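You operate a simulated robot arm through the tools that you are given. There is no shell and no other tool. Be economical: measure what you need, move in short steps, check, and stop when the job is done.

Carry out the task below with a simulated robot arm. There is one attempt and no reset: what you move stays moved.

TASK
Turn the pump dial to 20 ml.
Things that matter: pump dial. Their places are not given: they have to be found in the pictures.

It is judged by the outcome, as a careful person would: the job done as asked, and still so three seconds after it is handed in. It fails if anything else is knocked over, pushed out of place, dropped, spilled or broken.

THE ROBOT
A 6-joint arm with a two-finger parallel gripper, fixed in place. Base frame: the origin is at the foot of the arm, x ahead of it, y to its left, z up. Lengths are in mm, angles in degrees, forces in N, time in s.
Its first joint turns from -70.0 to 70.0 degrees. Payload 1.9 kg.
Tool frame: the origin (TCP) lies between the finger pads and is the grasp point; the fingertips stand 23 mm ahead of it; z points along the fingers, y is the line along which they close. The gripper opens to 94 mm. The fingers are 38 mm wide and 10 mm thick; the gripper's body (54 by 96 mm) begins 39 mm behind the TCP.
Orientation is told as [roll, pitch, yaw] about the base's x, y, z axes, in that order, counted from this pose: with the fingers straight down and closing along the base's y, the tool's x points along the base's -x, its y along +y and its z along -z.

THE INTERFACE
- The arm moves only by the tool arm_command. Its argument "rows" is a list that holds one entry, the list of rows, each a list of 6 numbers: the shift along the base's x, y, z in units of 25 mm (1.0 is 25 mm), then the turn, a rotation vector about the base's x, y, z in units of 6 degrees (1.0 is 6 degrees). In form: [[[x, y, z, wx, wy, wz], ...]]. A call has 1 to 8 rows; each row shifts and turns the commanded pose from where the row before left it. "jaw" is the finger opening in mm, from 0 to 94, set as the call begins (left out, the last holds). A call with a number of a shift or a turn outside -1 to 1 is refused whole. A row lasts 0.2 s, in which the tool goes at most 50 mm and 8.6 degrees; a call with a longer step from one row to the next is refused whole, and so is a gripper value outside its range. A pose out of reach is approached as far as the arm can. The call stops where the force on the tool passes 40 N (or 10 N more than at its start, if that is more) or the arm is blocked; 0.2 s more then pass. The fingers move at their own pace (about 108 mm/s each) and stop on an object; they squeeze with about 25 N. The grip force told is the motor's: it shows also when the fingers shut on nothing. Time passes only in rows, and 0.2 s behind the last, so rows that do not move let the fingers close. It gives the time, the measured TCP pose, the force on the tool (base axes), the opening and the grip force at its end, in the units of the frame above (readings bear some noise).
- Cameras (640 x 400 px; columns grow to the right, rows downward): "scene" is fixed at [46.7, 297.2, 452.4]; the picture's right is [-0.87, -0.49, 0.00], its down [-0.15, 0.27, -0.95] and it looks along [0.47, -0.83, -0.31] (base axes); focal length 309 px, centre (320, 200). "wrist" rides on the gripper at [-39, 0, -44] in the tool frame; the picture's right is [0.00, -1.00, 0.00], its down [0.97, 0.00, -0.24] and it looks along [0.24, 0.00, 0.97] (tool axes); focal length 218 px, centre (320, 200).
- snapshot(camera): a new picture of that camera. No time passes.
- measure_at(camera, pixels): for up to 12 pixels [column, row] of the newest picture of that camera ("zoom" is the newest enlarged one), the place [x, y, z] in the base frame of the surface seen there, good to about 2 mm. No time passes.
- inspect(camera, box): a new picture of the part [left, top, right, bottom] of that camera's present view, enlarged. No time passes.
- close_job(): hands the job in; it is judged then, once.

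Work in short steps. Measure before you move; look again where a grasp or a placing could have gone wrong, and mend it. You have 60 turns and 30 pictures in all, the two below and enlarged ones among them. Open the gripper and draw the arm clear of the work before you hand the job in, unless the task says otherwise; then end with one line.

The tools are called after "Emit:" by a JSON object that holds its "name" and its "arguments". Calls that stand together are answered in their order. arm_command: Moves the arm, as the interface text tells. Its arguments: {"type":"object","properties":{"rows":{"type":"array"},"jaw":{"type":"number"}},"required":["rows"]} The other tools are called the same way: snapshot (camera) takes a picture; measure_at (camera, pixels) gives the place of the surface under pixels of a picture; inspect (camera, box) takes an enlarged picture of a part of a camera's view; close_job () hands the job in.

At the start:

```text
clock: 0.0
ee_pos: [227.7, -147.5, 413.7]
orientation: [0.1, 0.0, -0.1]
contact_force: [0.1, -0.6, 0.3]
opening: 93.8
finger_force: 0.0
```

scene: 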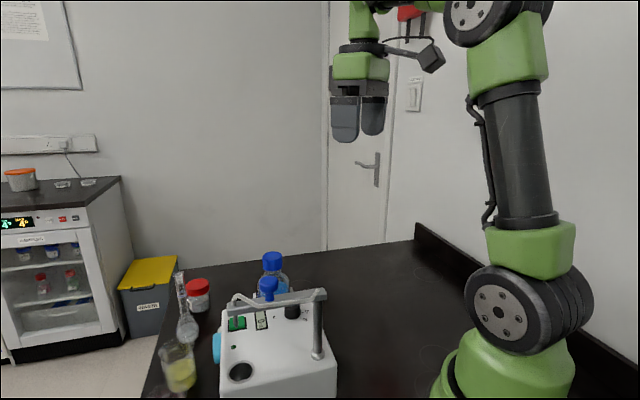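
wrist: 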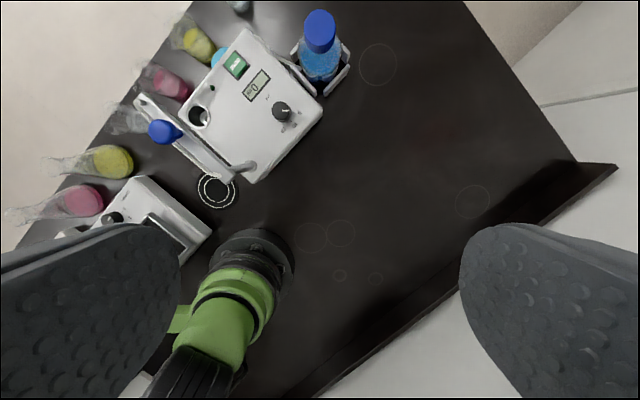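

The wrist picture shows a pump with a dial near (283,112). I look at it enlarged from both cameras.

Emit:
{"name": "inspect", "arguments": {"camera": "wrist", "box": [180, 20, 340, 190]}}

Emit:
{"name": "inspect", "arguments": {"camera": "scene", "box": [200, 240, 350, 400]}}

Emit:
{"name": "measure_at", "arguments": {"camera": "wrist", "pixels": [[283, 110], [290, 122], [270, 120], [285, 145], [250, 175], [310, 110], [245, 40], [162, 130], [320, 20], [240, 165], [255, 88], [140, 100]]}}

```text
2.35 times, centred on (260, 105) of wrist
```

zoom: 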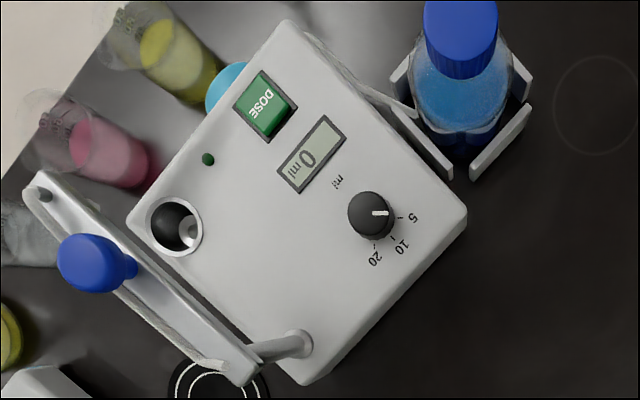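

```text
2.50 times, centred on (275, 320) of scene
```

zoom: 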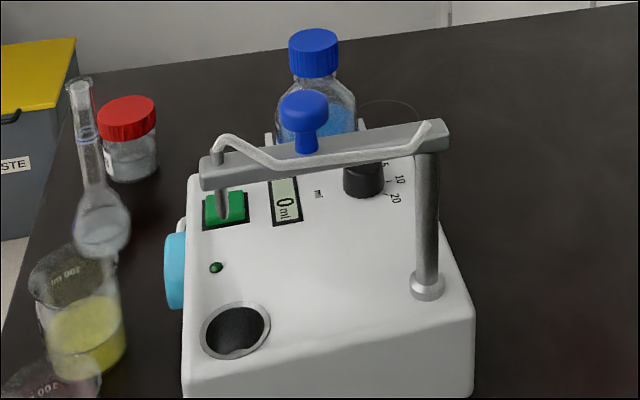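

```text
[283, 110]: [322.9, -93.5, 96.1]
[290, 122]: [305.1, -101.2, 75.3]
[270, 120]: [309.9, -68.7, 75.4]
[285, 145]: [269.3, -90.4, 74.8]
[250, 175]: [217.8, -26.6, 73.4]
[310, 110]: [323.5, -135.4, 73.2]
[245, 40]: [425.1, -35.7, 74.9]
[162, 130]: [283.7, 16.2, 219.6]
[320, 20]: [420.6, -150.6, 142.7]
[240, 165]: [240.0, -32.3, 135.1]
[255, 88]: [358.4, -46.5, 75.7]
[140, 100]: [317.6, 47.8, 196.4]
```

The measured pump top (z≈75) is below the told work surface (88), which doesn't fit. I'll compare against the scene camera and table points.

Emit:
{"name": "measure_at", "arguments": {"camera": "scene", "pixels": [[291, 312], [290, 317], [297, 314], [280, 350], [225, 330], [320, 350], [400, 350], [380, 290], [268, 283], [325, 295], [318, 355], [243, 320]]}}

Emit:
{"name": "measure_at", "arguments": {"camera": "wrist", "pixels": [[400, 150], [330, 200], [220, 220], [283, 112], [286, 108], [279, 113], [284, 115], [320, 105], [245, 180], [240, 30], [165, 110], [195, 115]]}}

Emit:
{"name": "measure_at", "arguments": {"camera": "zoom", "pixels": [[363, 170], [363, 185], [350, 180], [376, 180], [320, 260], [215, 180], [210, 158], [440, 125], [430, 285], [300, 100]]}}

```text
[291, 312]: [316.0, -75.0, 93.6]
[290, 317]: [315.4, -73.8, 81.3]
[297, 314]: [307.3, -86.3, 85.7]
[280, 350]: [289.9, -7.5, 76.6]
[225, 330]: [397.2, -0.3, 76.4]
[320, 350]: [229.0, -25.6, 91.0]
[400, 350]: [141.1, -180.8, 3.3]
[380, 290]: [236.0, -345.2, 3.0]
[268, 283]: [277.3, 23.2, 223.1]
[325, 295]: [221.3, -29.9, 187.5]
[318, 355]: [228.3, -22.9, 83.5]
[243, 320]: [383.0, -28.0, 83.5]
```

```text
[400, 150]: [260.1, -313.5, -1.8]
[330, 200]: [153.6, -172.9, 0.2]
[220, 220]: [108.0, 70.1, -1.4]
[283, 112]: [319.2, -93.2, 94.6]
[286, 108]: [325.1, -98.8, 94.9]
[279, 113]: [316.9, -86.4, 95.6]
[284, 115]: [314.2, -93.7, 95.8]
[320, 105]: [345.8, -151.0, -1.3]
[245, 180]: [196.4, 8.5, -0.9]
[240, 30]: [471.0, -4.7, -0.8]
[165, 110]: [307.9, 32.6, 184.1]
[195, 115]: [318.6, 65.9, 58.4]
```

```text
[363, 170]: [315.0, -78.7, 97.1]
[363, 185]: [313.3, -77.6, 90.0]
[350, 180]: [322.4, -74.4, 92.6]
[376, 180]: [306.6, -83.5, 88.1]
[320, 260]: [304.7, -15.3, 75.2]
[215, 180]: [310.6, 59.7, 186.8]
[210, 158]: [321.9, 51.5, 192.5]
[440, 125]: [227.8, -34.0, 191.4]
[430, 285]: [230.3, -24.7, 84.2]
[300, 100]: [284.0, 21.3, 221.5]
```

The table is at z≈0, the pump top at z≈75 and the dial top at z≈96, centred near (319,-91). I move above it, clear of the bar, for a close look.

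Emit:
{"name": "arm_command", "arguments": {"rows": [[[0.46, 0.2825, -0.94, 0, 0, 0], [0.46, 0.2825, -0.94, 0, 0, 0], [0.46, 0.2825, -0.94, 0, 0, 0], [0.46, 0.2825, -0.94, 0, 0, 0], [0.46, 0.2825, -0.94, 0, 0, 0], [0.46, 0.2825, -0.94, 0, 0, 0], [0.46, 0.2825, -0.94, 0, 0, 0], [0.46, 0.2825, -0.94, 0, 0, 0]]]}}

Emit:
{"name": "snapshot", "arguments": {"camera": "wrist"}}

Emit:
{"name": "inspect", "arguments": {"camera": "wrist", "box": [270, 150, 370, 250]}}

```text
clock: 1.8
ee_pos: [320.0, -91.1, 225.0]
orientation: [0.0, -0.1, -0.1]
contact_force: [0.9, 0.4, -0.4]
opening: 93.9
finger_force: 0.0
```

```text
25 pictures are left
```

wrist: 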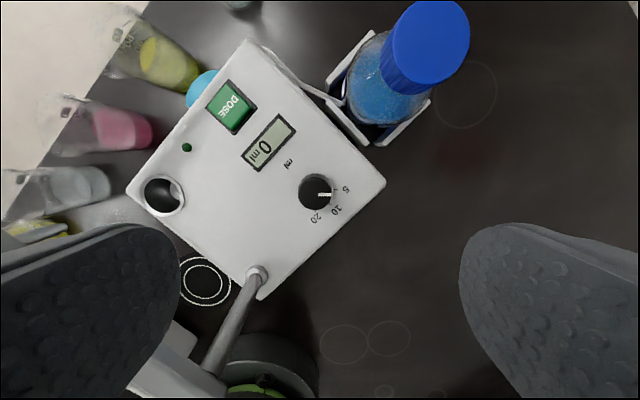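

```text
4.00 times, centred on (320, 200) of wrist
```

zoom: 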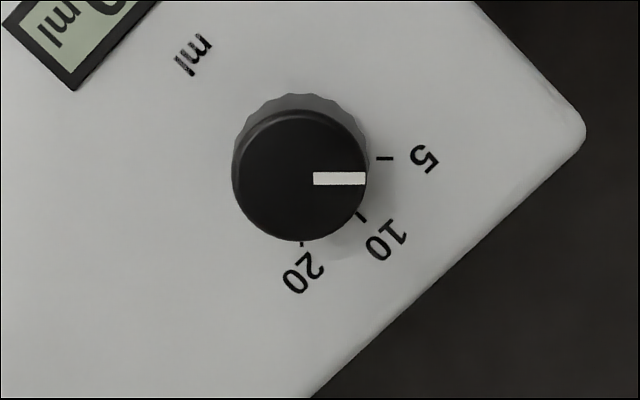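

Emit:
{"name": "measure_at", "arguments": {"camera": "zoom", "pixels": [[300, 178], [360, 178], [318, 178], [240, 178], [300, 118], [300, 232], [378, 158], [392, 158], [364, 219], [302, 244], [385, 158], [575, 145]]}}

```text
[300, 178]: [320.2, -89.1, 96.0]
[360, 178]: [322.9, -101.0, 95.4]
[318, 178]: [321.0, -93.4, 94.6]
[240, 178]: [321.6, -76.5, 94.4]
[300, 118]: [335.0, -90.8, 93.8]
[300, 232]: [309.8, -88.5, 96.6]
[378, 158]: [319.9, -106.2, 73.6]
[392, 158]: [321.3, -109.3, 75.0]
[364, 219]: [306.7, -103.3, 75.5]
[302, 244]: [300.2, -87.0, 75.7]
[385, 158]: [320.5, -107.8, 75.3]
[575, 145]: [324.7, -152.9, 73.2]
```

The pointer is at 5 (pointing along -y), and 20 lies about 88° clockwise. The dial centre is about (321,-88). I turn the tool +44° and lower part of the way with the jaws at 56 mm.

Emit:
{"name": "arm_command", "arguments": {"rows": [[[0.05, 0.12, -0.2, 0, 0, 0.917], [0, 0, -0.4, 0, 0, 0.917], [0, 0, -0.4, 0, 0, 0.917], [0, 0, -0.4, 0, 0, 0.917], [0, 0, -0.4, 0, 0, 0.917], [0, 0, -0.4, 0, 0, 0.917], [0, 0, -0.4, 0, 0, 0.917], [0, 0, -0.4, 0, 0, 0.917]]], "jaw": 56}}

Emit:
{"name": "snapshot", "arguments": {"camera": "wrist"}}

```text
clock: 3.6
ee_pos: [321.4, -89.2, 152.4]
orientation: [0.1, -0.1, 44.0]
contact_force: [0.0, -1.0, 0.2]
opening: 55.9
finger_force: 0.1
```

```text
23 pictures are left
```

wrist: 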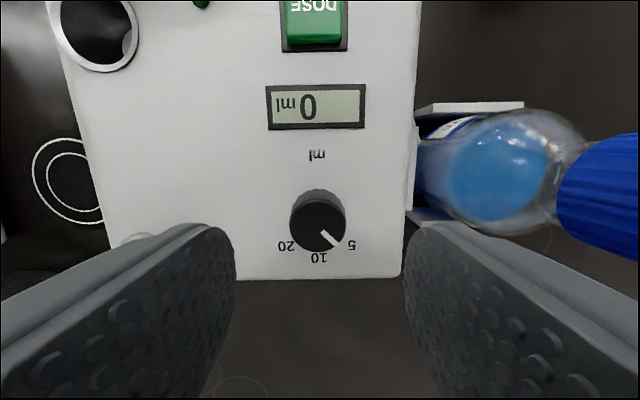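

The dial is 2–3 px left of the fingers' middle, roughly 1 mm off. I correct that and lower to TCP z≈103, with the fingertips at about z 80.

Emit:
{"name": "arm_command", "arguments": {"rows": [[[0.03, 0.09, -0.4, 0, 0, 0], [0, 0, -0.4, 0, 0, 0], [0, 0, -0.4, 0, 0, 0], [0, 0, -0.4, 0, 0, 0], [0, 0, -0.37, 0, 0, 0]]]}}

Emit:
{"name": "snapshot", "arguments": {"camera": "wrist"}}

Emit:
{"name": "inspect", "arguments": {"camera": "scene", "box": [200, 220, 380, 400]}}

```text
clock: 4.8
ee_pos: [320.2, -85.7, 101.9]
orientation: [0.0, -0.1, 43.8]
contact_force: [-0.5, -0.3, -0.3]
opening: 55.9
finger_force: 0.0
```

```text
22 pictures are left
```

wrist: 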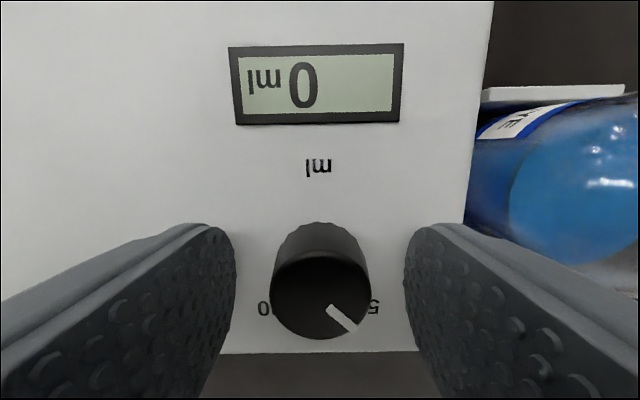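

```text
2.22 times, centred on (290, 310) of scene
```

zoom: 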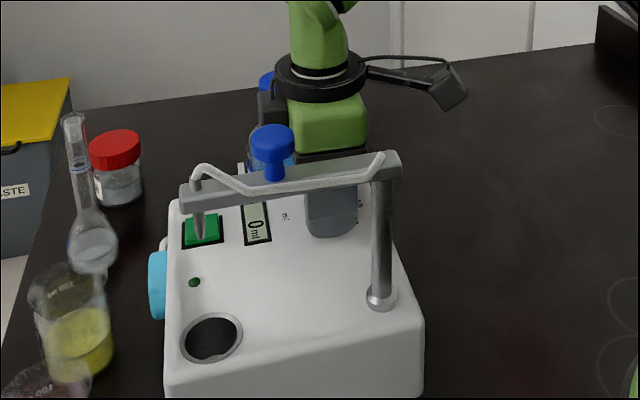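

The dial is centred between the fingers (col 320). I close on it.

Emit:
{"name": "arm_command", "arguments": {"rows": [[[0, 0, 0, 0, 0, 0], [0, 0, 0, 0, 0, 0], [0, 0, 0, 0, 0, 0]]], "jaw": 20}}

```text
clock: 5.6
ee_pos: [320.9, -86.6, 102.8]
orientation: [-0.1, -0.2, 43.9]
contact_force: [4.4, -2.5, -10.0]
opening: 29.4
finger_force: 45.4
```

The dial is held at 29.4 mm. I turn it clockwise by 44° first, then check.

Emit:
{"name": "arm_command", "arguments": {"rows": [[[0, 0, 0, 0, 0, -0.917], [0, 0, 0, 0, 0, -0.917], [0, 0, 0, 0, 0, -0.917], [0, 0, 0, 0, 0, -0.917], [0, 0, 0, 0, 0, -0.917], [0, 0, 0, 0, 0, -0.917], [0, 0, 0, 0, 0, -0.917], [0, 0, 0, 0, 0, -0.917]]]}}

Emit:
{"name": "snapshot", "arguments": {"camera": "wrist"}}

```text
clock: 7.4
ee_pos: [321.2, -86.8, 102.8]
orientation: [0.0, -0.1, -0.1]
contact_force: [-4.0, -15.0, -4.2]
opening: 29.1
finger_force: 44.4
```

```text
20 pictures are left
```

wrist: 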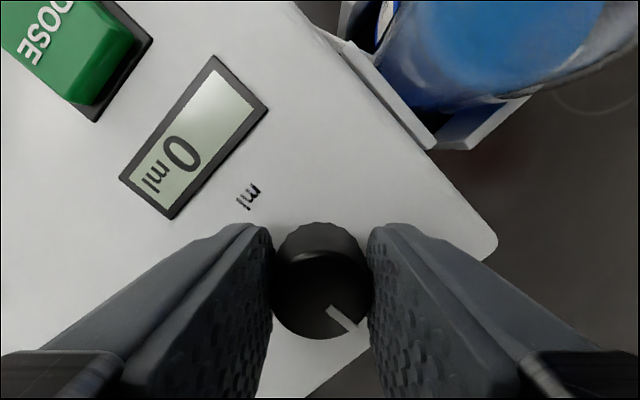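

The dial turned with the fingers and the pump stayed put. There is a 15 N sideways force, so I ease about 1 mm toward -y and turn the remaining 44°.

Emit:
{"name": "arm_command", "arguments": {"rows": [[[0, -0.04, 0, 0, 0, -0.917], [0, 0, 0, 0, 0, -0.917], [0, 0, 0, 0, 0, -0.917], [0, 0, 0, 0, 0, -0.917], [0, 0, 0, 0, 0, -0.917], [0, 0, 0, 0, 0, -0.917], [0, 0, 0, 0, 0, -0.917], [0, 0, 0, 0, 0, -0.917]]]}}

Emit:
{"name": "snapshot", "arguments": {"camera": "wrist"}}

```text
clock: 8.1
ee_pos: [321.8, -89.3, 102.5]
orientation: [-0.5, -0.4, -9.6]
contact_force: [4.5, 4.0, -2.6]
opening: 34.4
finger_force: 16.4
stopped in row 3: the force on the tool passed its limit (the readings are from after the stop); the commanded pose is now the measured one
```

```text
19 pictures are left
```

wrist: 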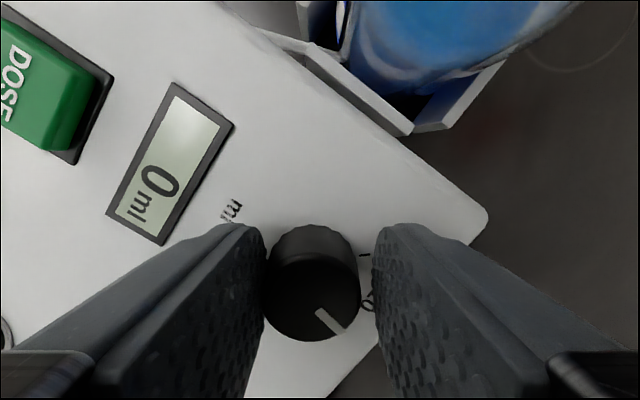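

The call stopped on force: the grip opened a little and the dial sits left of middle (col 312), so its centre is near y=-87. I reopen, recentre, and grip again.

Emit:
{"name": "arm_command", "arguments": {"rows": [[[0, 0, 0, 0, 0, 0], [0.02, 0.08, 0, 0.08, 0.06, 0], [0, 0, 0, 0, 0, 0]]], "jaw": 50}}

Emit:
{"name": "snapshot", "arguments": {"camera": "wrist"}}

```text
clock: 8.9
ee_pos: [321.6, -90.0, 102.0]
orientation: [-0.1, 0.1, -9.8]
contact_force: [0.6, -28.6, -10.1]
opening: 50.0
finger_force: 0.2
```

```text
18 pictures are left
```

wrist: 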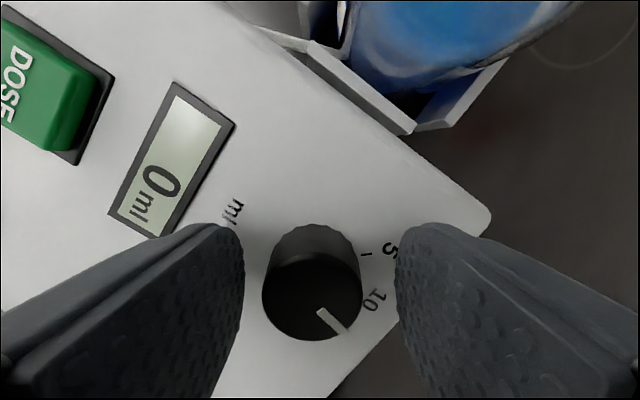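

With the fingers open there is still a 28 N sideways force, so something on the arm is touching an obstacle. I look at the scene.

Emit:
{"name": "inspect", "arguments": {"camera": "scene", "box": [200, 180, 400, 380]}}

Emit:
{"name": "snapshot", "arguments": {"camera": "scene"}}

```text
2.00 times, centred on (300, 280) of scene
```

zoom: 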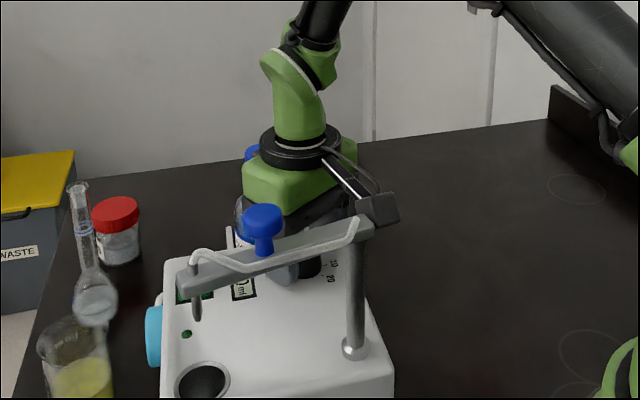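

```text
16 pictures are left
```

scene: 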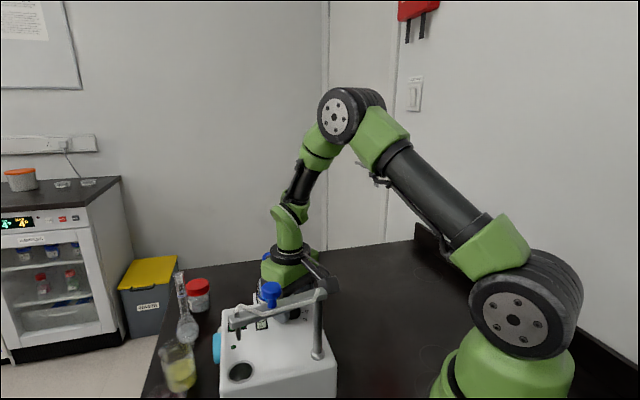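

The box on the tool's side arm (scene 330,284) has reached the post and bar end. With the fingers open I turn back (+) away from it and will regrip at positive yaw only.

Emit:
{"name": "arm_command", "arguments": {"rows": [[[0, 0, 0, 0, 0, 0.9], [0, 0, 0, 0, 0, 0.9], [0, 0, 0, 0, 0, 0.9], [0, 0, 0, 0, 0, 0.9]]], "jaw": 56}}

Emit:
{"name": "measure_at", "arguments": {"camera": "scene", "pixels": [[330, 284], [338, 286], [325, 295], [318, 355], [243, 320], [225, 330], [268, 283]]}}

Emit:
{"name": "snapshot", "arguments": {"camera": "wrist"}}

```text
clock: 9.9
ee_pos: [321.6, -88.8, 102.1]
orientation: [0.0, 0.1, 11.5]
contact_force: [-0.4, -1.5, -0.1]
opening: 56.3
finger_force: 0.1
```

```text
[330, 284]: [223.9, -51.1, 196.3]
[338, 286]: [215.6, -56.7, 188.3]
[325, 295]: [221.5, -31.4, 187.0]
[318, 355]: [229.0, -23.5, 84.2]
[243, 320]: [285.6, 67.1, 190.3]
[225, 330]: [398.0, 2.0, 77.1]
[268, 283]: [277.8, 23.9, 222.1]
```

```text
15 pictures are left
```

wrist: 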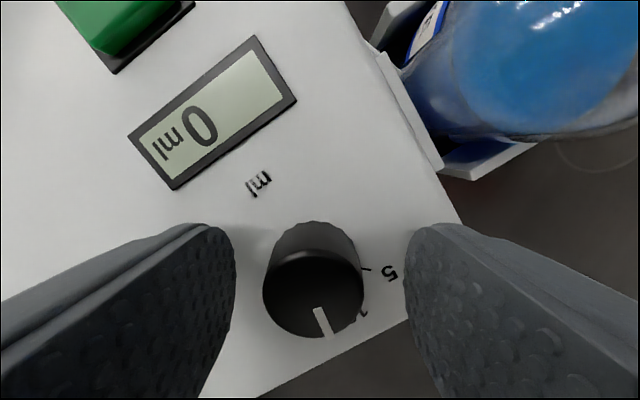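

Force is clear and the pump hasn't moved. The pointer is at about -145°, between 10 and 20, with about 33° to go. I recentre and turn to yaw ~50 for a regrip.

Emit:
{"name": "arm_command", "arguments": {"rows": [[[0, 0.065, 0, 0, 0, 0.92], [0, 0, 0, 0, 0, 0.92], [0, 0, 0, 0, 0, 0.92], [0, 0, 0, 0, 0, 0.92], [0, 0, 0, 0, 0, 0.92], [0, 0, 0, 0, 0, 0.92], [0, 0, 0, 0, 0, 0.92]]], "jaw": 56}}

Emit:
{"name": "snapshot", "arguments": {"camera": "wrist"}}

```text
clock: 11.5
ee_pos: [321.6, -86.9, 102.1]
orientation: [0.0, 0.1, 50.4]
contact_force: [-0.7, -0.2, 0.0]
opening: 56.0
finger_force: 0.0
```

```text
14 pictures are left
```

wrist: 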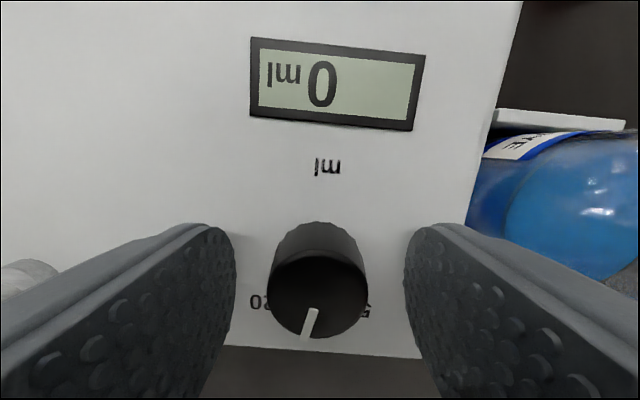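

The dial is well centred (col 318). I close on it and turn 33° clockwise.

Emit:
{"name": "arm_command", "arguments": {"rows": [[[-0.015, 0.013, 0, 0, 0, 0], [0, 0, 0, 0, 0, 0], [0, 0, 0, 0, 0, 0]]], "jaw": 20}}

Emit:
{"name": "arm_command", "arguments": {"rows": [[[0, 0, 0, 0, 0, -0.8], [0, 0, 0, 0, 0, -0.8], [0, 0, 0, 0, 0, -0.8], [0, 0, 0, 0, 0, -0.8], [0, 0, 0, 0, 0, -0.8], [0, 0, 0, 0, 0, -0.8], [0, 0, 0, 0, 0, -0.75], [0, 0, 0, 0, 0, 0]]]}}

Emit:
{"name": "snapshot", "arguments": {"camera": "wrist"}}

```text
clock: 12.3
ee_pos: [321.3, -86.5, 102.8]
orientation: [0.0, 0.0, 50.1]
contact_force: [-0.2, -1.7, -6.8]
opening: 29.4
finger_force: 45.3
```

```text
clock: 14.1
ee_pos: [320.5, -86.3, 103.5]
orientation: [0.0, 0.1, 16.8]
contact_force: [-1.8, -12.7, -10.9]
opening: 29.2
finger_force: 44.5
```

```text
13 pictures are left
```

wrist: 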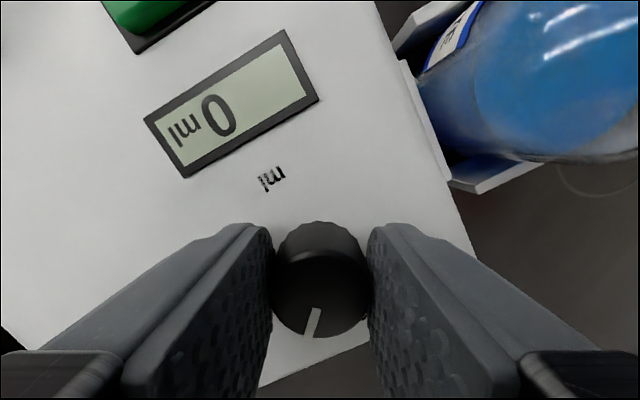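

The pointer followed. I open and rise straight up, then inspect.

Emit:
{"name": "arm_command", "arguments": {"rows": [[[0, 0, 0, 0, 0, 0], [0, 0, 0, 0, 0, 0], [0, 0, 0.5, 0, 0, 0], [0, 0, 0.9, 0, 0, 0], [0, 0, 0.9, 0, 0, 0], [0, 0, 0.9, 0, 0, 0], [0, 0, 0.9, 0, 0, 0], [0, 0, 0.8, 0, 0, 0]]], "jaw": 56}}

Emit:
{"name": "inspect", "arguments": {"camera": "wrist", "box": [270, 150, 370, 250]}}

```text
clock: 15.9
ee_pos: [320.9, -86.9, 224.3]
orientation: [0.0, 0.1, 16.8]
contact_force: [0.2, 0.1, 0.1]
opening: 56.0
finger_force: 0.1
```

```text
4.00 times, centred on (320, 200) of wrist
```

zoom: 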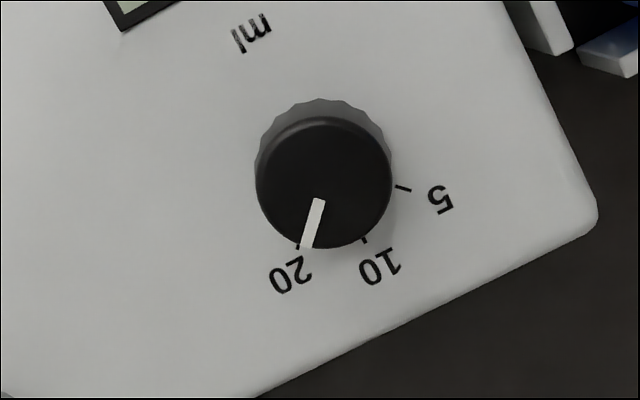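

The ticks sit at about 19/64/109° in the image and the pointer at about 104°, so it is around 5° short of 20. I regrip at yaw ~46 for a small correction.

Emit:
{"name": "arm_command", "arguments": {"rows": [[[0, 0, -0.5, 0, 0, 0.7], [0, 0, -0.5, 0, 0, 0.7], [0, 0, -0.5, 0, 0, 0.7], [0, 0, -0.5, 0, 0, 0.7], [0, 0, -0.5, 0, 0, 0.7], [0, 0, -0.5, 0, 0, 0.7], [0, 0, -0.5, 0, 0, 0.7]]], "jaw": 56}}

Emit:
{"name": "arm_command", "arguments": {"rows": [[[0, 0, -0.4, 0, 0, 0], [0, 0, -0.4, 0, 0, 0], [0, 0, -0.4, 0, 0, 0], [0, 0, -0.18, 0, 0, 0], [0, 0, 0, 0, 0, 0]]]}}

Emit:
{"name": "snapshot", "arguments": {"camera": "wrist"}}

```text
clock: 17.5
ee_pos: [321.3, -87.2, 137.6]
orientation: [-0.2, 0.1, 46.3]
contact_force: [0.2, 0.6, -0.2]
opening: 56.0
finger_force: 0.1
```

```text
clock: 18.7
ee_pos: [320.7, -86.6, 102.8]
orientation: [0.0, 0.1, 46.1]
contact_force: [0.2, 0.5, 0.1]
opening: 55.8
finger_force: 0.1
```

```text
11 pictures are left
```

wrist: 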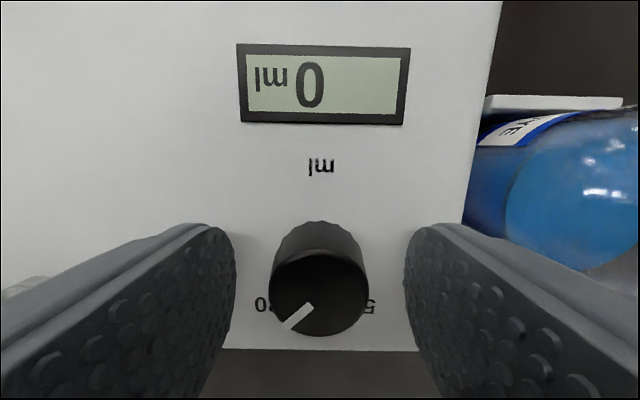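

Centred. I close and turn another 5° clockwise, then release and rise.

Emit:
{"name": "arm_command", "arguments": {"rows": [[[0, 0, 0, 0, 0, 0], [0, 0, 0, 0, 0, 0], [0, 0, 0, 0, 0, 0], [0, 0, 0, 0, 0, -0.45], [0, 0, 0, 0, 0, -0.45], [0, 0, 0, 0, 0, 0]]], "jaw": 20}}

Emit:
{"name": "arm_command", "arguments": {"rows": [[[0, 0, 0, 0, 0, 0], [0, 0, 0, 0, 0, 0], [0, 0, 0.5, 0, 0, 0], [0, 0, 0.9, 0, 0, 0], [0, 0, 0.9, 0, 0, 0], [0, 0, 0.9, 0, 0, 0], [0, 0, 0.9, 0, 0, 0], [0, 0, 0.8, 0, 0, 0]]], "jaw": 56}}

Emit:
{"name": "inspect", "arguments": {"camera": "wrist", "box": [270, 150, 370, 250]}}

```text
clock: 20.1
ee_pos: [321.4, -87.1, 102.9]
orientation: [0.0, 0.1, 40.8]
contact_force: [-4.2, 1.7, 3.5]
opening: 29.0
finger_force: 44.5
```

```text
clock: 21.9
ee_pos: [321.3, -86.4, 225.7]
orientation: [0.0, 0.0, 40.7]
contact_force: [-0.4, -0.4, -0.6]
opening: 55.8
finger_force: 0.1
```

```text
4.00 times, centred on (320, 200) of wrist
```

zoom: 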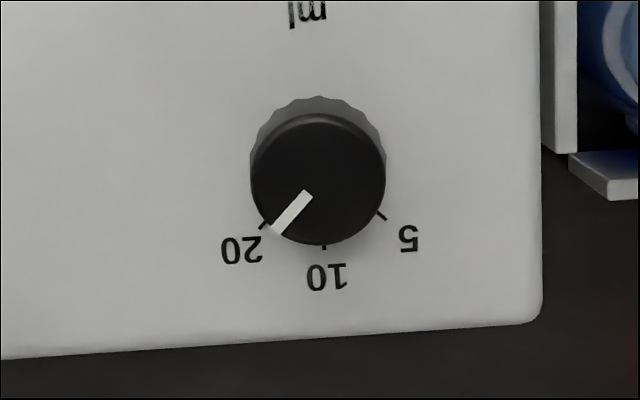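

The pointer (≈129°) now lines up with the 20 tick (≈130°). I draw the arm up and away and check the scene.

Emit:
{"name": "arm_command", "arguments": {"rows": [[[-0.3, -0.2, 0.9, 0, 0, 0], [-0.3, -0.2, 0.9, 0, 0, 0], [-0.3, -0.2, 0.9, 0, 0, 0], [-0.3, -0.2, 0.9, 0, 0, 0], [-0.3, -0.2, 0.9, 0, 0, 0], [-0.3, -0.2, 0.9, 0, 0, 0], [0, 0, 0, 0, 0, 0]]], "jaw": 94}}

Emit:
{"name": "snapshot", "arguments": {"camera": "scene"}}

Emit:
{"name": "snapshot", "arguments": {"camera": "wrist"}}

```text
clock: 23.5
ee_pos: [277.3, -116.4, 359.8]
orientation: [0.0, 0.0, 40.7]
contact_force: [-1.0, 0.0, 0.5]
opening: 93.9
finger_force: 0.0
```

```text
9 pictures are left
```

scene: 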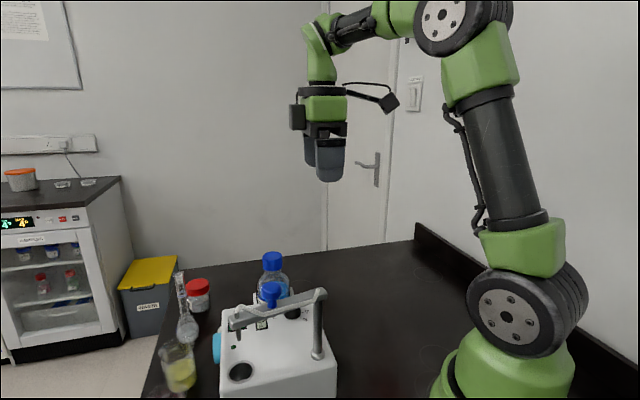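

```text
8 pictures are left
```

wrist: 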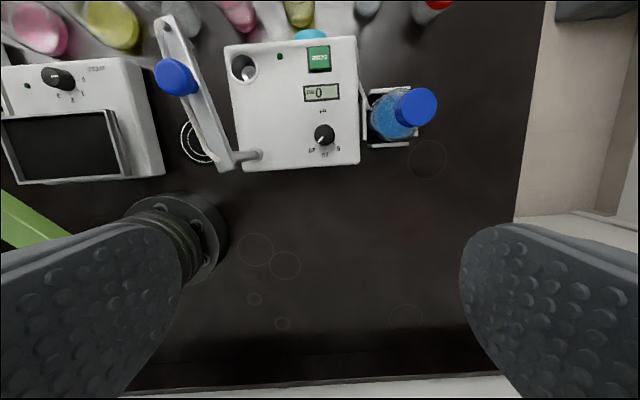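

The bar's left end and the blue knob look slightly lower than at the start. I compare with the same enlargement.

Emit:
{"name": "inspect", "arguments": {"camera": "scene", "box": [200, 240, 350, 400]}}

Emit:
{"name": "measure_at", "arguments": {"camera": "zoom", "pixels": [[300, 120], [440, 125], [430, 285], [215, 195], [320, 260]]}}

```text
2.50 times, centred on (275, 320) of scene
```

zoom: 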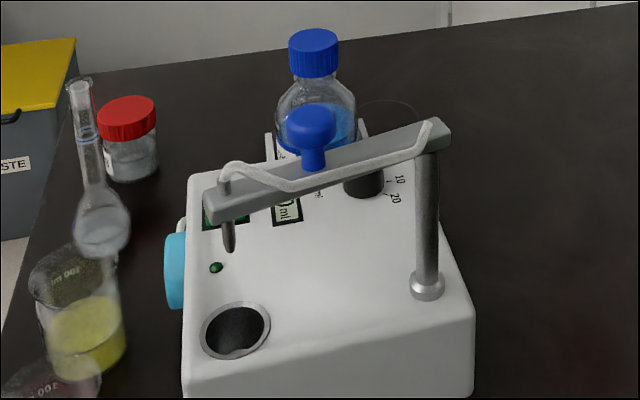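

```text
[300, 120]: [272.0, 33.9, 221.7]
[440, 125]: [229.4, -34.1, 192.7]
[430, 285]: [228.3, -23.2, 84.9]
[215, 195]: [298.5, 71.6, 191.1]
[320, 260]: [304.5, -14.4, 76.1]
```

The pump's swing arm was nudged about 13° by the tool's box: the knob went from (284,21) to (272,34). It must be pushed back, so I first check heights around its outer side.

Emit:
{"name": "measure_at", "arguments": {"camera": "wrist", "pixels": [[165, 20], [180, 75], [225, 150], [190, 60], [205, 120], [110, 25], [40, 30], [185, 20], [100, 65], [60, 75], [155, 35], [195, 100]]}}

Emit:
{"name": "measure_at", "arguments": {"camera": "scene", "pixels": [[180, 275], [178, 345], [162, 390], [185, 325], [172, 390]]}}

Emit:
{"name": "inspect", "arguments": {"camera": "wrist", "box": [120, 0, 280, 180]}}

```text
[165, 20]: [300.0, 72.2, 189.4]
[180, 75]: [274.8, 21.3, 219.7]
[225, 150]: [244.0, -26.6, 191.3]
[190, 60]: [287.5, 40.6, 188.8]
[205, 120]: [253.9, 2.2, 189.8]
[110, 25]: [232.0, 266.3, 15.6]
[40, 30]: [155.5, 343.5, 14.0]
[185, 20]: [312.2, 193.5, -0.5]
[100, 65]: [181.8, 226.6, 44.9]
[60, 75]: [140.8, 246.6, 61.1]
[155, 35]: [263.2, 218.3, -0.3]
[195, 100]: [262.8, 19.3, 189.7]
```

```text
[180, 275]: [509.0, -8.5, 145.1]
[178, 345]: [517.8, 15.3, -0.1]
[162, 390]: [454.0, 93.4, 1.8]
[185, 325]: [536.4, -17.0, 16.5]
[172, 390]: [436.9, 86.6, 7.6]
```

```text
2.22 times, centred on (200, 90) of wrist
```

zoom: 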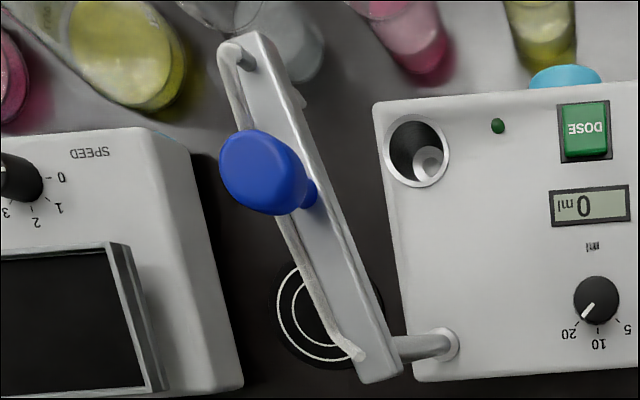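

All the glassware is lower than 150. I'll use the blue knob at about (271,27, 200–222) as the handle: straddle it and swing it back. First I move above it.

Emit:
{"name": "arm_command", "arguments": {"rows": [[[-0.03, 0.715, -0.3, 0, 0, 0.25], [-0.03, 0.715, -0.3, 0, 0, 0.25], [-0.03, 0.715, -0.3, 0, 0, 0.25], [-0.03, 0.715, -0.3, 0, 0, 0.25], [-0.03, 0.715, -0.3, 0, 0, 0.25], [-0.03, 0.715, -0.3, 0, 0, 0.25], [-0.03, 0.715, -0.3, 0, 0, 0.25], [-0.03, 0.715, -0.3, 0, 0, 0.25]]], "jaw": 60}}

Emit:
{"name": "snapshot", "arguments": {"camera": "wrist"}}

Emit:
{"name": "measure_at", "arguments": {"camera": "wrist", "pixels": [[320, 210], [310, 190], [330, 190], [320, 180], [320, 230]]}}

```text
clock: 25.3
ee_pos: [269.1, 26.7, 300.7]
orientation: [0.0, 0.0, 52.7]
contact_force: [-0.2, -1.2, -0.7]
opening: 59.9
finger_force: 0.0
```

```text
5 pictures are left
```

wrist: 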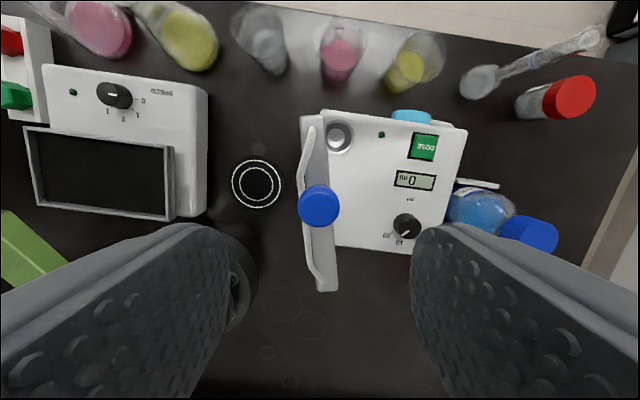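

```text
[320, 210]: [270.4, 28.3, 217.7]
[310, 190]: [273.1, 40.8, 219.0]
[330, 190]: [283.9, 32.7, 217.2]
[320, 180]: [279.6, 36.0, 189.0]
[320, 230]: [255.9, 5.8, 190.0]
```

The knob centre is about (272,30.5) with diameter 24 mm. I lower around it to fingertips at z≈205.

Emit:
{"name": "arm_command", "arguments": {"rows": [[[0.116, 0.152, -0.5, 0, 0, 0.5], [0, 0, -0.5, 0, 0, 0.2], [0, 0, -0.5, 0, 0, 0], [0, 0, -0.5, 0, 0, 0], [0, 0, -0.5, 0, 0, 0], [0, 0, -0.42, 0, 0, 0], [0, 0, 0, 0, 0, 0]]]}}

Emit:
{"name": "arm_command", "arguments": {"rows": [[[0, 0, 0, 0, 0, 0], [0, 0, 0, 0, 0, 0], [0, 0, 0, 0, 0, 0]]], "jaw": 20}}

```text
clock: 26.9
ee_pos: [273.6, 31.2, 226.7]
orientation: [0.0, 0.0, 57.1]
contact_force: [-0.2, -0.6, -0.5]
opening: 60.2
finger_force: 0.0
```

```text
clock: 27.7
ee_pos: [273.3, 31.2, 227.0]
orientation: [-0.1, 0.0, 57.0]
contact_force: [2.1, 2.4, -7.1]
opening: 25.3
finger_force: 45.5
```

The knob is held (25 mm). I swing it along the arc about the post at (232,-31), roughly (13,-12) mm with -13.8°.

Emit:
{"name": "arm_command", "arguments": {"rows": [[[0.1, -0.07, 0, 0, 0, -0.383], [0.095, -0.075, 0, 0, 0, -0.383], [0.093, -0.08, 0, 0, 0, -0.383], [0.09, -0.082, 0, 0, 0, -0.383], [0.085, -0.085, 0, 0, 0, -0.383], [0.083, -0.088, 0, 0, 0, -0.383], [0, 0, 0, 0, 0, 0]]]}}

Emit:
{"name": "inspect", "arguments": {"camera": "scene", "box": [200, 240, 350, 400]}}

```text
clock: 29.1
ee_pos: [283.7, 22.2, 226.1]
orientation: [0.7, 0.2, 43.4]
contact_force: [-6.3, 4.3, 3.6]
opening: 25.3
finger_force: 45.0
stopped in row 7: the force on the tool passed its limit (the readings are from after the stop); the commanded pose is now the measured one
```

```text
2.50 times, centred on (275, 320) of scene
```

zoom: 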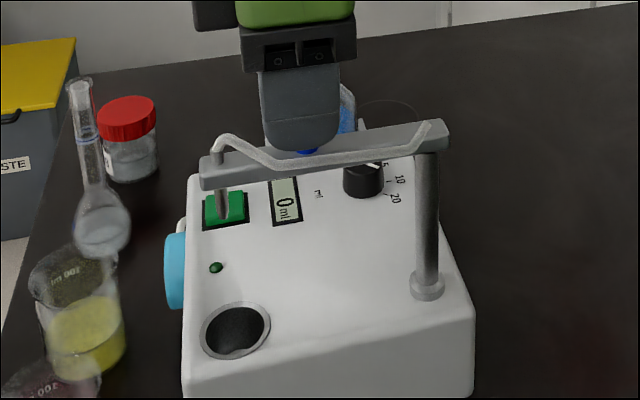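

The bar is back at its original place (left end at zoom (203,180), as at the start). I release, rise and check.

Emit:
{"name": "arm_command", "arguments": {"rows": [[[0, 0, 0, 0, 0, 0], [0, 0, 0, 0, 0, 0], [0, 0, 0.4, 0, 0, 0], [0, 0, 0.8, 0, 0, 0], [0, 0, 0.9, 0, 0, 0], [0, -0.3, 0.9, 0, 0, 0], [0, -0.8, 0.9, 0, 0, 0], [0, -0.9, 0.9, 0, 0, 0]]], "jaw": 60}}

Emit:
{"name": "arm_command", "arguments": {"rows": [[[-0.3, -0.9, 0.2, 0, 0, 0], [-0.3, -0.9, 0.2, 0, 0, 0], [-0.3, -0.9, 0.2, 0, 0, 0], [0, 0, 0, 0, 0, 0]]]}}

Emit:
{"name": "inspect", "arguments": {"camera": "scene", "box": [200, 240, 350, 400]}}

Emit:
{"name": "snapshot", "arguments": {"camera": "wrist"}}

```text
clock: 30.9
ee_pos: [283.8, -27.7, 347.6]
orientation: [0.6, 0.3, 43.4]
contact_force: [0.3, -0.2, -0.5]
opening: 60.0
finger_force: 0.0
```

```text
clock: 31.9
ee_pos: [260.1, -96.7, 362.4]
orientation: [0.6, 0.1, 43.4]
contact_force: [0.0, -0.1, 0.5]
opening: 60.0
finger_force: 0.0
```

```text
2.50 times, centred on (275, 320) of scene
```

zoom: 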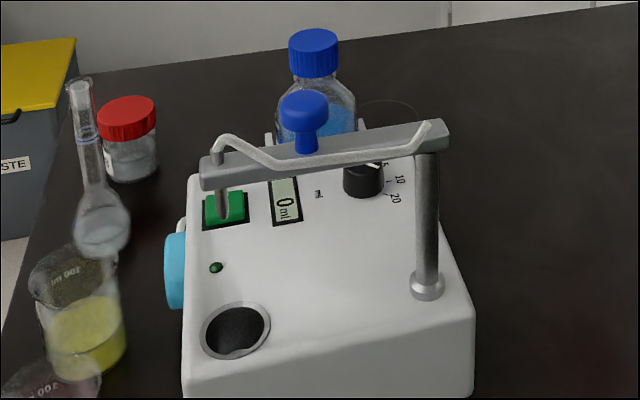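

```text
2 pictures are left
```

wrist: 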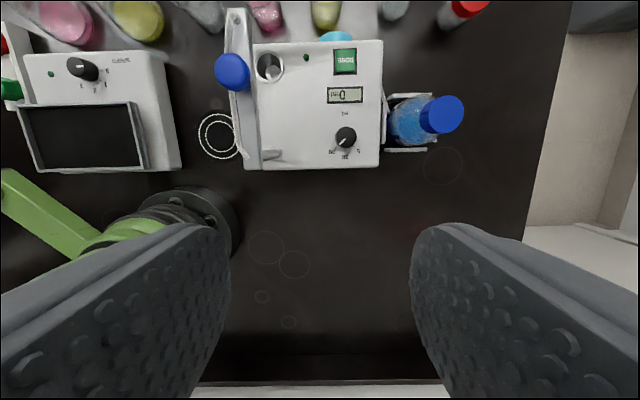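

The scene matches the first picture apart from the dial. One last enlargement of the dial before handing in.

Emit:
{"name": "inspect", "arguments": {"camera": "wrist", "box": [310, 105, 380, 170]}}

```text
6.15 times, centred on (345, 138) of wrist
```

zoom: 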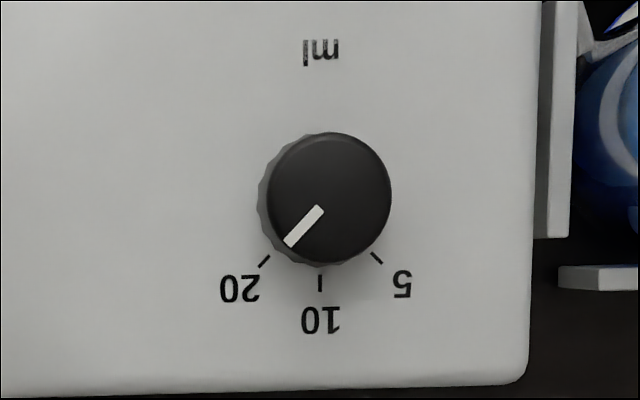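

The pointer lines up with the 20 tick, the arm is clear and the gripper is open. I hand the job in.

Emit:
{"name": "close_job", "arguments": {}}

```text
The job is handed in.
```

The pump dial is set to 20 ml. While I was turning it, the robot's wrist bumped the pump's swing arm about 13° out of place. I swung it back, and the final picture matches the first one; nothing else looked disturbed.
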